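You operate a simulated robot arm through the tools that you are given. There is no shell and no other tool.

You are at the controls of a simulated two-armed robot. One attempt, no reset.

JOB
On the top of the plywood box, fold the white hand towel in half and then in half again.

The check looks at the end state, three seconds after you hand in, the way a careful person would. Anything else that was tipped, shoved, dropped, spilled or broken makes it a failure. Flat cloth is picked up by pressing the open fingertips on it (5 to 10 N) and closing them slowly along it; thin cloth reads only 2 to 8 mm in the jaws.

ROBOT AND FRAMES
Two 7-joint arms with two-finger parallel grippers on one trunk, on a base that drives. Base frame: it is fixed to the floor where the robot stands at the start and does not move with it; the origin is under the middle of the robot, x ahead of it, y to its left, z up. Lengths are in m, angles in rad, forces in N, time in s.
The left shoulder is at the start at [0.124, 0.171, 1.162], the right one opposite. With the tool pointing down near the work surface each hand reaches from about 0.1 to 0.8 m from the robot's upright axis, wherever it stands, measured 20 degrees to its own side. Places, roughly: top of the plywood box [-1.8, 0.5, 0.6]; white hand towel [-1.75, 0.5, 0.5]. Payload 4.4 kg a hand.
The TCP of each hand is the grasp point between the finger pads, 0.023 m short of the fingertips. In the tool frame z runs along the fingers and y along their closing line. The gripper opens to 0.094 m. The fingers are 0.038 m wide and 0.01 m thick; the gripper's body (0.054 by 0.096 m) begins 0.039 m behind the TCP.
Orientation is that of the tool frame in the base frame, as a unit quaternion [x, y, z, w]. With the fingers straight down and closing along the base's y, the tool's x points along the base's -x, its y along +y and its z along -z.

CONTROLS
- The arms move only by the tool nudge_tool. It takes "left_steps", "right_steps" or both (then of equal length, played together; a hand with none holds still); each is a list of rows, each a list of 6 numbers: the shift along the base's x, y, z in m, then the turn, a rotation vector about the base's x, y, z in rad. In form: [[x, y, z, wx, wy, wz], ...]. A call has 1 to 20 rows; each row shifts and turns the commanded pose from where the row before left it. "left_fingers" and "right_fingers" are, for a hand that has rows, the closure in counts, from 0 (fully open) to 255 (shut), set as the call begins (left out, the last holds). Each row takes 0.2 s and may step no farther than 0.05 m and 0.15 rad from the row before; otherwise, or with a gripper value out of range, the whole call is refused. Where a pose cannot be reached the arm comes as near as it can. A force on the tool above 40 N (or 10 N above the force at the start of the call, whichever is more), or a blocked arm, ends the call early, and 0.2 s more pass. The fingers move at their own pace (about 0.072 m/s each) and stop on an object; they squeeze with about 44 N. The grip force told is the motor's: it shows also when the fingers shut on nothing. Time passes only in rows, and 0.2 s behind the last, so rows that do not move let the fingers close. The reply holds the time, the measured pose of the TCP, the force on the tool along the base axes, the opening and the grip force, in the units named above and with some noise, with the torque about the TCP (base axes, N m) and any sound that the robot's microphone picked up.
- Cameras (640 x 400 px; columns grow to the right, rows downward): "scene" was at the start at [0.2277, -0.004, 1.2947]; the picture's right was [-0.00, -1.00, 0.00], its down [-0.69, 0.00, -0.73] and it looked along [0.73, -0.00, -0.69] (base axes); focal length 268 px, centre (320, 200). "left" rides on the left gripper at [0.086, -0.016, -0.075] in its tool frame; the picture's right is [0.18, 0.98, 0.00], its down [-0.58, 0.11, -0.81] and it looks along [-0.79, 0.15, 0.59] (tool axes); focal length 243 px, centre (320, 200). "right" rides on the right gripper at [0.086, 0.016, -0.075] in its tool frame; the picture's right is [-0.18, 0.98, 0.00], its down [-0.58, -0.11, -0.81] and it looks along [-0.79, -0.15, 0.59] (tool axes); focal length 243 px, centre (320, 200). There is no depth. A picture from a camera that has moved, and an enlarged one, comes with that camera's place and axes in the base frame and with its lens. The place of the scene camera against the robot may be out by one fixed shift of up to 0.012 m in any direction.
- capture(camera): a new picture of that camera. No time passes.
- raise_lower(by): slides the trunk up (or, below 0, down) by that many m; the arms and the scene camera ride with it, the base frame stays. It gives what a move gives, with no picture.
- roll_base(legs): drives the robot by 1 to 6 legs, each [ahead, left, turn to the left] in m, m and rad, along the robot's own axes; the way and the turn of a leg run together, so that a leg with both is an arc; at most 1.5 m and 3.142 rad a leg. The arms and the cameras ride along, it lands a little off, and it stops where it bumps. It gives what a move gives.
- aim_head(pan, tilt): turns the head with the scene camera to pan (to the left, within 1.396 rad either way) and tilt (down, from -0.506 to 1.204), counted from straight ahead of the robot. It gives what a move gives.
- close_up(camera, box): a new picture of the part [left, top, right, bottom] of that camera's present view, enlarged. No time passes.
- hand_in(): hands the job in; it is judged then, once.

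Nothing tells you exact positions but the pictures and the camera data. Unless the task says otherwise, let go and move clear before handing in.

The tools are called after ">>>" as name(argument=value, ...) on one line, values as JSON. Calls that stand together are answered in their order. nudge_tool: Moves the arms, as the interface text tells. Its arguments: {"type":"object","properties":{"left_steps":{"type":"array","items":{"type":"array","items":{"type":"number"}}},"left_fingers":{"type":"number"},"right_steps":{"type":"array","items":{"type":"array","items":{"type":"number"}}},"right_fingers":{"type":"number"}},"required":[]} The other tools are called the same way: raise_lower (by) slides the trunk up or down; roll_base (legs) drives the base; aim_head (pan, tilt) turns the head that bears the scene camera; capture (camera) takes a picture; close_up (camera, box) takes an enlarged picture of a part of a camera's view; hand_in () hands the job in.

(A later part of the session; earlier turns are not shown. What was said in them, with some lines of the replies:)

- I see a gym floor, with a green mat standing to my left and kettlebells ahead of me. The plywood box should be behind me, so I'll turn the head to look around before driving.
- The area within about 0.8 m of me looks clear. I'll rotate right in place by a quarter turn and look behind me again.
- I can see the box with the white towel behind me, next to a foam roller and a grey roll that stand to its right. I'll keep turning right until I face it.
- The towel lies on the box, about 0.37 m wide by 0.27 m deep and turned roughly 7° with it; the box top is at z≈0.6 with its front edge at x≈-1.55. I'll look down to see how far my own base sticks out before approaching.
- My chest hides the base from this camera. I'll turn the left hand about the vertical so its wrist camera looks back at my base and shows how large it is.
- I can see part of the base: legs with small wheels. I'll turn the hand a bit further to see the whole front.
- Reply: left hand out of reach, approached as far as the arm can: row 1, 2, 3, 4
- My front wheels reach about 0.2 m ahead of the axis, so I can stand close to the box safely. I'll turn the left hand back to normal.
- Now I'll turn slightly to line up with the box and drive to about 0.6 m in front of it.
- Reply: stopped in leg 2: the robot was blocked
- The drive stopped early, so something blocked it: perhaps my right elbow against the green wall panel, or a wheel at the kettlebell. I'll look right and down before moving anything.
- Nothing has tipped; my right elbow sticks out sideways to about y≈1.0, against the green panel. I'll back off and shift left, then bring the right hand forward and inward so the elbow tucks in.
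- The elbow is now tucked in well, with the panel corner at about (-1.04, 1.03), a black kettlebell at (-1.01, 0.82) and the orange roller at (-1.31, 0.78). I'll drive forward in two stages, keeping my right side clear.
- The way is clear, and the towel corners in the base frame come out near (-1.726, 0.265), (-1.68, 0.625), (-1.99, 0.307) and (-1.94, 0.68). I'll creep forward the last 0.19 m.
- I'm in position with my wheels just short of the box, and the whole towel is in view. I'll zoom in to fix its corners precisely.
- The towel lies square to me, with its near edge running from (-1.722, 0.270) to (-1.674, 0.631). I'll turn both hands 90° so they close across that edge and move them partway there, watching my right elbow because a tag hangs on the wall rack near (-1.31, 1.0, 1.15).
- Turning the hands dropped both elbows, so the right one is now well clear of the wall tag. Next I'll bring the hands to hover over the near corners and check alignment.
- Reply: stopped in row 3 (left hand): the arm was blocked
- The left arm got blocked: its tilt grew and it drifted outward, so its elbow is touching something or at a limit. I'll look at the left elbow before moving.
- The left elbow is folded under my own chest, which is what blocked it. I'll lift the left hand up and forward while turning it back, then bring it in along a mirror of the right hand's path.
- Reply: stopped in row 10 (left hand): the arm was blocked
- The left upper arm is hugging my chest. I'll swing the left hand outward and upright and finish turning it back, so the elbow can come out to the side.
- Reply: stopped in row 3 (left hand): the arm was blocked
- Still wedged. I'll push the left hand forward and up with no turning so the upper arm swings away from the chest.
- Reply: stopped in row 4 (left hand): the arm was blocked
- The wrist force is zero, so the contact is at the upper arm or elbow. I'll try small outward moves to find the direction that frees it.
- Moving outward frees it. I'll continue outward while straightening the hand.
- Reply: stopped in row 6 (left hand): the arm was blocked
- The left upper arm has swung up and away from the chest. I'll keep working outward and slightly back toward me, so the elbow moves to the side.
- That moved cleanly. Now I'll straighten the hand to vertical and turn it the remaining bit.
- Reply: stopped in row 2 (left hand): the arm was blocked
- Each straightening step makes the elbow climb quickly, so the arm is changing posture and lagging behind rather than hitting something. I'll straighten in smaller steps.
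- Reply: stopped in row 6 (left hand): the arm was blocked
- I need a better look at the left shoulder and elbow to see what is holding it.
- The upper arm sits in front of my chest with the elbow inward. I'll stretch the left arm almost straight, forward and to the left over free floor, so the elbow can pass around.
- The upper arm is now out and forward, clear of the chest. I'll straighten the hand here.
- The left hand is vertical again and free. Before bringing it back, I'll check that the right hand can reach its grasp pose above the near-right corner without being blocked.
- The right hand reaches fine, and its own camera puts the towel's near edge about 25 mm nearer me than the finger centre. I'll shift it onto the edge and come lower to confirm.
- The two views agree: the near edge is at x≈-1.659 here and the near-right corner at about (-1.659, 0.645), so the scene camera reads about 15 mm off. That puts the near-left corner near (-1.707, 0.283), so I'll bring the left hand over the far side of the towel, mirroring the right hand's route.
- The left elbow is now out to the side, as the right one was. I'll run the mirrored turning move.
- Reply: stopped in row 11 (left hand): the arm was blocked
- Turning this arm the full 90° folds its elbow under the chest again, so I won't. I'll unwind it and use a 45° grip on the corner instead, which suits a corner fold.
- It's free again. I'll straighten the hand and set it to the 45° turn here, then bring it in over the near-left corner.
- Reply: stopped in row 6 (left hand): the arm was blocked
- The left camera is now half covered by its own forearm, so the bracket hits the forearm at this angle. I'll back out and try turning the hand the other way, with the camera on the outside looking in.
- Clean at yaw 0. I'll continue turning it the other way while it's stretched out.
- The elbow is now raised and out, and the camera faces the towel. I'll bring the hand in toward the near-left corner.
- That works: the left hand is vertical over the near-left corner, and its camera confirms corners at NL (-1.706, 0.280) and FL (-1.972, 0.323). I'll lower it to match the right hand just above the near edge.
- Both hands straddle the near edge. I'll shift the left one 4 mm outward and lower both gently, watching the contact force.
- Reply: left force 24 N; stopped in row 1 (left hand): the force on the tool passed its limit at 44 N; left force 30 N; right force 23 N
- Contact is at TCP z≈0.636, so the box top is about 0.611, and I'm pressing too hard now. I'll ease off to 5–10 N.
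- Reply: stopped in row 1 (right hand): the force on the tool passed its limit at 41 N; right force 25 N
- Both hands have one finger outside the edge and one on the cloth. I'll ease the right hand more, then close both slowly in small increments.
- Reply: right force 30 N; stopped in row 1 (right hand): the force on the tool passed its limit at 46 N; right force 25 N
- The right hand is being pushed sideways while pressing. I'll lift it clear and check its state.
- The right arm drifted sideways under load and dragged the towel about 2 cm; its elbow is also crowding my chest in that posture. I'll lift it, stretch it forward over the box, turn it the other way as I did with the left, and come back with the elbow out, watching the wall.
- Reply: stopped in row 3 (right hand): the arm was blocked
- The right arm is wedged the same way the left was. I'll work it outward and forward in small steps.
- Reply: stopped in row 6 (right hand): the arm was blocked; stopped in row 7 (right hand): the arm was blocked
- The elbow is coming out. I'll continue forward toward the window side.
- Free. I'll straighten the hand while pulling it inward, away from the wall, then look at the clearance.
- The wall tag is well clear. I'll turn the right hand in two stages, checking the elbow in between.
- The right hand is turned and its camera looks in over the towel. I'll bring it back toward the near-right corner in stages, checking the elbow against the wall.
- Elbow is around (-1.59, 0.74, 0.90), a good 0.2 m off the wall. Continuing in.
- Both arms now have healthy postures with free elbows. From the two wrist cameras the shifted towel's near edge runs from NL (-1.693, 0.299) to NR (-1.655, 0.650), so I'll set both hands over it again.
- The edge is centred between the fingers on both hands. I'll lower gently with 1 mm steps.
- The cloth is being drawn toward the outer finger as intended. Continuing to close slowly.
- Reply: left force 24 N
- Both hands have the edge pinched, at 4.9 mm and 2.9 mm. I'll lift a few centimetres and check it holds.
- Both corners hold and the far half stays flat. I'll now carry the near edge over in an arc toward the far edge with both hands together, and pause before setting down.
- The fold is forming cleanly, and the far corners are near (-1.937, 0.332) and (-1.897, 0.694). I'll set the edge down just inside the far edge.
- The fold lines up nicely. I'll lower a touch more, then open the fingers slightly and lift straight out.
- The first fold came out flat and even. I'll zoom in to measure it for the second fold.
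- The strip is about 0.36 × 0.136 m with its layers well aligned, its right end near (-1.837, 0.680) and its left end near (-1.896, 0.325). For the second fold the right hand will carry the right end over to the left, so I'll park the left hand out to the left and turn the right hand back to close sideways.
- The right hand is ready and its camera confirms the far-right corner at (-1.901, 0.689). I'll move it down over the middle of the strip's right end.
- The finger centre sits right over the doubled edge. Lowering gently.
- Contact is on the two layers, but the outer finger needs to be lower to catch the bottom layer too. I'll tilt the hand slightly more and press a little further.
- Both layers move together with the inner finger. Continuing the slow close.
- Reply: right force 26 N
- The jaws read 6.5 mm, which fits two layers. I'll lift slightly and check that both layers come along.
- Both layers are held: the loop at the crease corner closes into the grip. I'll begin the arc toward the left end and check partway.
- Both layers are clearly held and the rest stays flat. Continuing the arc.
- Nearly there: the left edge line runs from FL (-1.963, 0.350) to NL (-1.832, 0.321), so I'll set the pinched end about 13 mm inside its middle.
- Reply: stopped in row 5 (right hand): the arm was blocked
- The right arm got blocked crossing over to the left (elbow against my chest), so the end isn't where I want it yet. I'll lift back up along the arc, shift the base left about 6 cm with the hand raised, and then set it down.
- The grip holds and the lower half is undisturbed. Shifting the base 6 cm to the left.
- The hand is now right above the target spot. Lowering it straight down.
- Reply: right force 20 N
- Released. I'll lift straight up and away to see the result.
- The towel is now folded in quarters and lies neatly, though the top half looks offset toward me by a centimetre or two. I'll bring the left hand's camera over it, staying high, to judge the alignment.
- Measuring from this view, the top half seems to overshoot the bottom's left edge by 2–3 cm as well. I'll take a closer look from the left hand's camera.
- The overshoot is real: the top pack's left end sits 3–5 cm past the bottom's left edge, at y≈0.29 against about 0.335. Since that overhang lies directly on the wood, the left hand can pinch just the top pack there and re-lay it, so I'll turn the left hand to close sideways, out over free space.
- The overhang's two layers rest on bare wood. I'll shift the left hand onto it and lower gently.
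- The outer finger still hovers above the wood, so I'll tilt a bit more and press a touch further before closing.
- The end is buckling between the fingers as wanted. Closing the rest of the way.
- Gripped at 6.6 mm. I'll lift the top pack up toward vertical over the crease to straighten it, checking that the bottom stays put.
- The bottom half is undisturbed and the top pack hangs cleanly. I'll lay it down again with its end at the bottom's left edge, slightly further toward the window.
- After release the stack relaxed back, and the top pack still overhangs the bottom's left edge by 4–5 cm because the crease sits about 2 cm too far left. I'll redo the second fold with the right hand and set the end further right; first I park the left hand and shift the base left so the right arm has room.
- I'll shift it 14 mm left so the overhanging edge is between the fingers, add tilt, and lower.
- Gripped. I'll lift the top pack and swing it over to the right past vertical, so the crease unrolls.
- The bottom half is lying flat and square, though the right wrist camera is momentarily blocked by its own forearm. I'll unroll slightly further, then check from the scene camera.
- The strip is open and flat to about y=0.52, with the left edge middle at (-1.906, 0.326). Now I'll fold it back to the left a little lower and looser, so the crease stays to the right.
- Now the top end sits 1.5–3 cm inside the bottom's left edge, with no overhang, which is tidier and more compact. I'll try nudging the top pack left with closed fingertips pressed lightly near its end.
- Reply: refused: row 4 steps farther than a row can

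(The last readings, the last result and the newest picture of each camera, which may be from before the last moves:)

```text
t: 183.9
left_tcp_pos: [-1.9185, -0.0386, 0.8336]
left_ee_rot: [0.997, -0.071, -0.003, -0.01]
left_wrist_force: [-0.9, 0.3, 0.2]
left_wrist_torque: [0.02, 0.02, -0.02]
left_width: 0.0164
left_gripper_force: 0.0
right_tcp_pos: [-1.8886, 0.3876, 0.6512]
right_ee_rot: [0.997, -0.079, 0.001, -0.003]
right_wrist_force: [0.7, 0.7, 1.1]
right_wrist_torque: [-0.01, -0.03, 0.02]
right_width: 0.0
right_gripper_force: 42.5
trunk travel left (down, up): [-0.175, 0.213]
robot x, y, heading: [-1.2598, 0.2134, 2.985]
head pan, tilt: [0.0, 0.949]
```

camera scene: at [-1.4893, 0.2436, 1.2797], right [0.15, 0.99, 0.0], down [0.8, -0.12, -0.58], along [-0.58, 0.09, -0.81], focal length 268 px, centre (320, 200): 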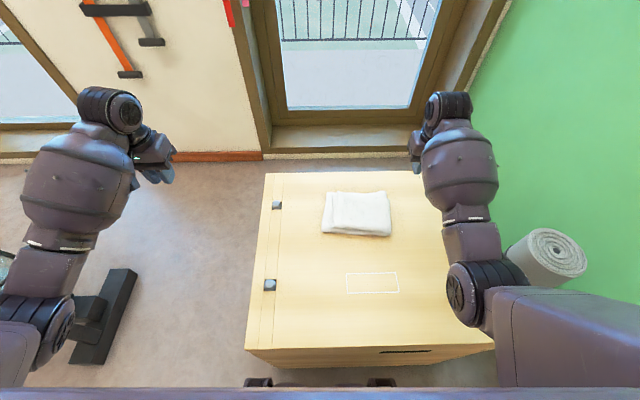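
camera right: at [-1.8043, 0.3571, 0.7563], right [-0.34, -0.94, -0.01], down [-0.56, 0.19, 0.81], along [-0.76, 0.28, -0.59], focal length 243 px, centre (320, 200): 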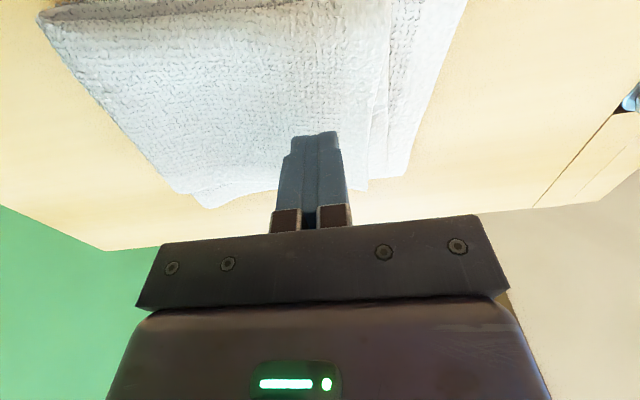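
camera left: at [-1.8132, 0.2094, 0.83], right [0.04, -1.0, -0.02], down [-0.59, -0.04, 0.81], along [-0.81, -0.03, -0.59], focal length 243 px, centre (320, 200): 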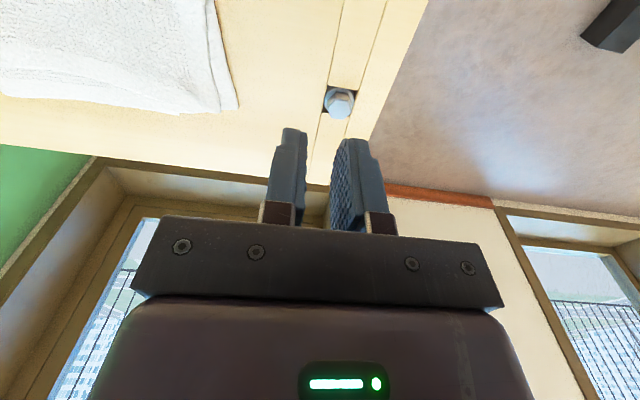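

>>> nudge_tool(right_steps=[[0, 0, -0.003, 0, 0, 0], [0, 0, 0, 0, 0, 0]])

>>> nudge_tool(right_steps=[[0, 0, -0.001, 0, 0, 0], [-0.001, -0.005, 0, 0, 0, 0], [-0.001, -0.005, 0, 0, 0, 0], [0, 0, 0, 0, 0, 0]])

>>> capture(camera="right")

```text
t: 184.5
left_tcp_pos: [-1.9182, -0.0376, 0.8331]
left_ee_rot: [0.997, -0.071, -0.004, -0.009]
left_wrist_force: [0.7, -0.2, 0.7]
left_wrist_torque: [-0.01, 0.01, 0.03]
left_width: 0.0165
left_gripper_force: 0.0
right_tcp_pos: [-1.8888, 0.3864, 0.6494]
right_ee_rot: [0.997, -0.079, 0.001, -0.004]
right_wrist_force: [0.9, 0.3, 1.5]
right_wrist_torque: [0.02, -0.03, -0.04]
right_width: 0.0002
right_gripper_force: 41.9
trunk travel left (down, up): [-0.175, 0.213]
robot x, y, heading: [-1.2581, 0.2127, 2.988]
head pan, tilt: [0.0, 0.949]
```

```text
t: 185.5
left_tcp_pos: [-1.9178, -0.0377, 0.8325]
left_ee_rot: [0.997, -0.071, -0.004, -0.009]
left_wrist_force: [0.1, -0.3, 1.0]
left_wrist_torque: [-0.01, -0.02, -0.01]
left_width: 0.0165
left_gripper_force: 0.0
right_tcp_pos: [-1.8928, 0.3774, 0.6476]
right_ee_rot: [0.997, -0.08, 0.002, -0.003]
right_wrist_force: [0.7, 2.0, 3.6]
right_wrist_torque: [0.0, -0.04, -0.01]
right_width: 0.0001
right_gripper_force: 42.5
trunk travel left (down, up): [-0.175, 0.213]
robot x, y, heading: [-1.258, 0.2126, 2.989]
head pan, tilt: [0.0, 0.949]
```

```text
taken
camera right: at [-1.809, 0.3466, 0.7229], right [-0.34, -0.94, -0.01], down [-0.56, 0.19, 0.81], along [-0.76, 0.28, -0.59], focal length 243 px, centre (320, 200)
```

right: 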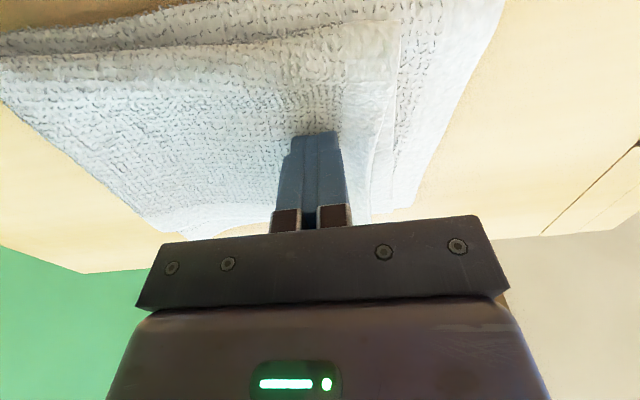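

It drags at about 3.6 N of pressure. Continuing another 2 cm left and checking.

>>> nudge_tool(right_steps=[[-0.001, -0.005, -0.0005, 0, 0, 0], [-0.001, -0.005, -0.0005, 0, 0, 0], [-0.001, -0.005, 0, 0, 0, 0], [-0.001, -0.005, 0, 0, 0, 0], [0, 0, 0, 0, 0, 0]])

>>> capture(camera="right")

>>> close_up(camera="scene", box=[296, 175, 408, 245])

```text
t: 186.7
left_tcp_pos: [-1.9172, -0.0381, 0.8338]
left_ee_rot: [0.997, -0.071, -0.004, -0.008]
left_wrist_force: [0.3, -0.3, -0.3]
left_wrist_torque: [0.0, 0.01, -0.02]
left_width: 0.0166
left_gripper_force: 0.0
right_tcp_pos: [-1.8951, 0.3566, 0.6458]
right_ee_rot: [0.997, -0.08, 0.001, -0.003]
right_wrist_force: [0.1, 2.2, 4.5]
right_wrist_torque: [0.07, -0.01, -0.03]
right_width: 0.0002
right_gripper_force: 42.2
trunk travel left (down, up): [-0.175, 0.213]
robot x, y, heading: [-1.2604, 0.2135, 2.989]
head pan, tilt: [0.0, 0.949]
```

```text
taken
camera right: at [-1.8134, 0.3256, 0.7216], right [-0.34, -0.94, -0.01], down [-0.56, 0.19, 0.81], along [-0.76, 0.28, -0.59], focal length 243 px, centre (320, 200)
```

right: 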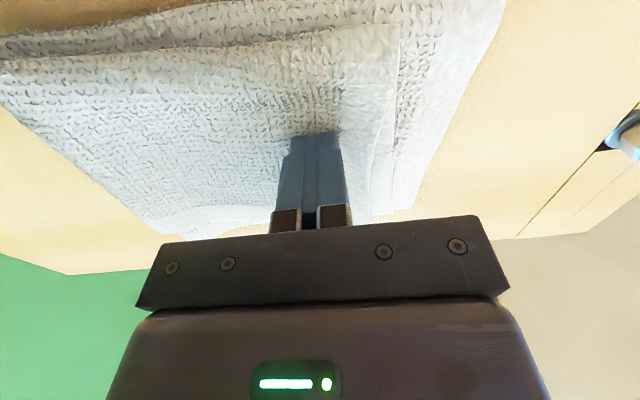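

```text
5.71 times, centred on (352, 210) of scene
camera zoom: at [-1.4889, 0.2433, 1.2799], right [0.15, 0.99, 0.0], down [0.8, -0.12, -0.58], along [-0.58, 0.09, -0.81], focal length 1530 px, centre (137, 143)
```

zoom: 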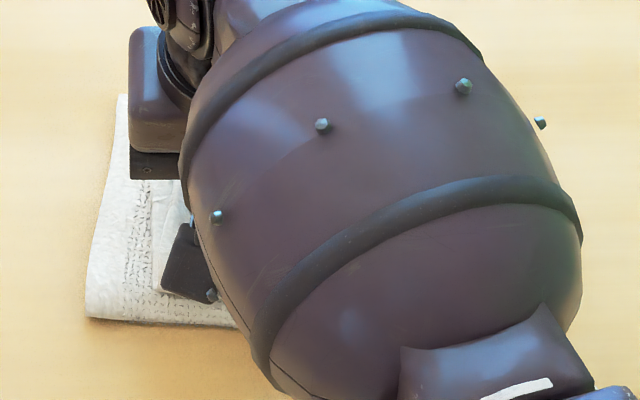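

The whole stack slid left together by 3 cm (harmless), so dragging alone won't shift just the top. I'll lift off and measure the present result.

>>> nudge_tool(right_steps=[[0, 0, 0.01, 0, 0, 0], [0, 0, 0.03, 0, 0, 0], [0, 0.01, 0.04, 0, 0, 0], [0, 0.03, 0.03, 0, 0, 0], [0, 0.04, 0.02, 0, 0, 0], [0, 0.045, 0, 0, 0, 0], [0, 0.045, 0, 0, 0, 0], [0, 0.04, 0, 0, 0, 0]])

>>> close_up(camera="scene", box=[290, 175, 402, 245])

>>> capture(camera="scene")

```text
t: 188.5
left_tcp_pos: [-1.9187, -0.0391, 0.8323]
left_ee_rot: [0.997, -0.07, -0.005, -0.009]
left_wrist_force: [0.3, 0.0, 0.2]
left_wrist_torque: [-0.02, 0.03, -0.03]
left_width: 0.0166
left_gripper_force: 0.2
right_tcp_pos: [-1.8956, 0.5693, 0.776]
right_ee_rot: [0.997, -0.08, 0.001, -0.003]
right_wrist_force: [-0.6, 0.0, -0.5]
right_wrist_torque: [0.0, -0.04, -0.03]
right_width: 0.0
right_gripper_force: 42.8
trunk travel left (down, up): [-0.175, 0.213]
robot x, y, heading: [-1.2588, 0.2086, 2.991]
head pan, tilt: [0.0, 0.949]
```

```text
5.71 times, centred on (346, 210) of scene
camera zoom: at [-1.4893, 0.2436, 1.2798], right [0.15, 0.99, 0.0], down [0.8, -0.12, -0.58], along [-0.58, 0.09, -0.81], focal length 1530 px, centre (171, 143)
```

zoom: 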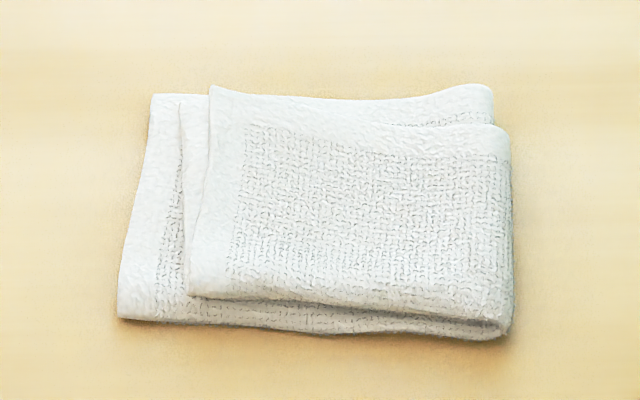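

```text
taken
camera scene: at [-1.4893, 0.2436, 1.2798], right [0.15, 0.99, 0.0], down [0.8, -0.12, -0.58], along [-0.58, 0.09, -0.81], focal length 268 px, centre (320, 200)
```

scene: 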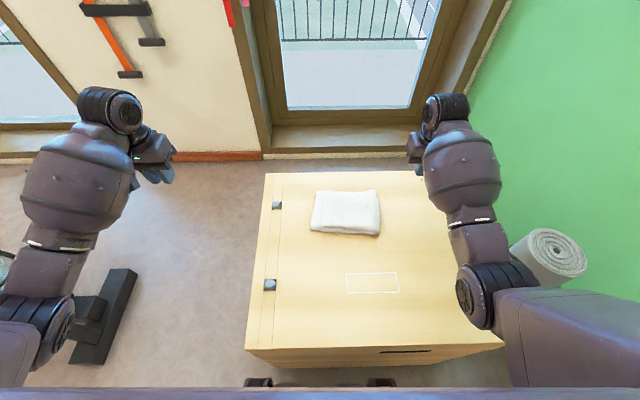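

By world coordinates the folded stack measures about 0.187 × 0.14 m, roughly a quarter of the original area, flat and fully on the box, which is a good result. I'll raise the right hand clear and check that nothing around me was disturbed.

>>> nudge_tool(right_steps=[[0, 0, 0.03, 0, 0, 0], [0, 0, 0.03, 0, 0, 0], [0, 0, 0.02, 0, 0, 0]])

>>> aim_head(pan=-1.1, tilt=0.7)

>>> capture(camera="scene")

>>> aim_head(pan=0, tilt=0.95)

>>> close_up(camera="scene", box=[290, 175, 402, 245])

```text
t: 189.3
left_tcp_pos: [-1.9188, -0.0387, 0.8335]
left_ee_rot: [0.997, -0.07, -0.003, -0.008]
left_wrist_force: [0.3, 0.0, 0.3]
left_wrist_torque: [0.02, 0.02, -0.01]
left_width: 0.0162
left_gripper_force: 0.0
right_tcp_pos: [-1.8964, 0.5675, 0.8575]
right_ee_rot: [0.997, -0.08, 0.003, -0.004]
right_wrist_force: [1.1, -0.6, 0.3]
right_wrist_torque: [0.06, -0.02, 0.03]
right_width: 0.0
right_gripper_force: 42.3
trunk travel left (down, up): [-0.175, 0.213]
robot x, y, heading: [-1.2575, 0.2137, 2.985]
head pan, tilt: [0.0, 0.949]
```

```text
t: 190.6
left_tcp_pos: [-1.919, -0.0389, 0.8311]
left_ee_rot: [0.997, -0.071, -0.004, -0.009]
left_wrist_force: [-0.6, 0.4, -0.4]
left_wrist_torque: [0.02, -0.02, -0.03]
left_width: 0.0164
left_gripper_force: 0.0
right_tcp_pos: [-1.8973, 0.567, 0.8578]
right_ee_rot: [0.997, -0.08, 0.0, -0.004]
right_wrist_force: [-0.1, 0.7, 0.5]
right_wrist_torque: [-0.01, -0.01, 0.02]
right_width: 0.0
right_gripper_force: 42.3
trunk travel left (down, up): [-0.175, 0.213]
robot x, y, heading: [-1.2569, 0.2111, 2.991]
head pan, tilt: [-1.1, 0.7]
```

```text
taken
camera scene: at [-1.4441, 0.3128, 1.2995], right [0.95, 0.31, 0.0], down [0.2, -0.61, -0.76], along [-0.24, 0.73, -0.64], focal length 268 px, centre (320, 200)
```

scene: 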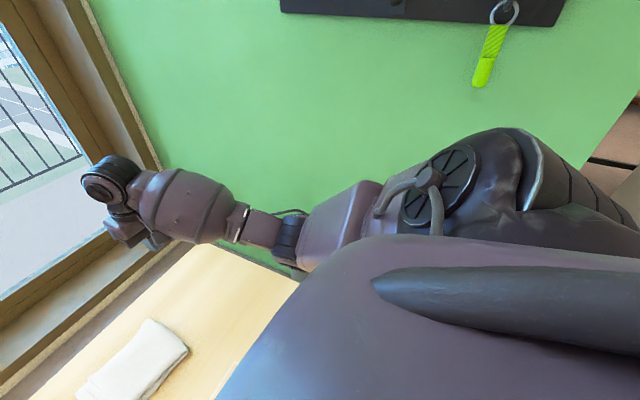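

```text
t: 192.0
left_tcp_pos: [-1.919, -0.0372, 0.834]
left_ee_rot: [0.997, -0.07, -0.004, -0.009]
left_wrist_force: [0.6, 0.6, 0.0]
left_wrist_torque: [-0.02, -0.02, 0.0]
left_width: 0.0163
left_gripper_force: 0.0
right_tcp_pos: [-1.8972, 0.566, 0.8577]
right_ee_rot: [0.997, -0.08, 0.001, -0.004]
right_wrist_force: [0.9, 0.3, 0.0]
right_wrist_torque: [0.0, 0.0, -0.01]
right_width: 0.0001
right_gripper_force: 42.6
trunk travel left (down, up): [-0.175, 0.213]
robot x, y, heading: [-1.2587, 0.2111, 2.99]
head pan, tilt: [0.0, 0.949]
```

```text
5.71 times, centred on (346, 210) of scene
camera zoom: at [-1.4894, 0.2433, 1.2798], right [0.15, 0.99, 0.0], down [0.8, -0.12, -0.58], along [-0.58, 0.09, -0.81], focal length 1530 px, centre (171, 143)
```

zoom: 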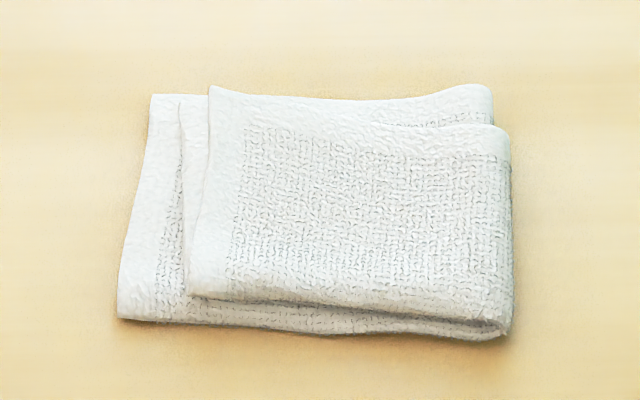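

The towel lies still, folded in half and in half again on top of the box, with the top end about 3 cm short of the lower edge. The hands are clear, the wall tag still hangs, and the other things I could see still stand. I'm handing in.

>>> hand_in()

```text
The job is handed in.
```

The white hand towel is folded in half and then in half again on top of the plywood box, and I've handed the job in.

- **Result:** It covers about 0.19 × 0.14 m, roughly 29% of its original area (exactly a quarter would be perfect). It lies flat and wholly on the box top.
- **Alignment:** The folds are not perfectly even. The top end stops about 3 cm short of the lower left edge, and the far right corner is about 2 cm out. I redid the second fold once, because the first try hung 4–5 cm past that edge. The stack then slid about 3 cm to the left as one piece when I tried to nudge the top over.
- **Surroundings:** On the way in, the base stopped once on a bump. I took it to be my right elbow against the green wall panel. I saw nothing tipped or moved then, and I backed off. At the end I checked the right side, where the wall tag still hangs. I did not look again at the kettlebell or the orange roller.
- **Hands:** Both are empty and clear of the towel.
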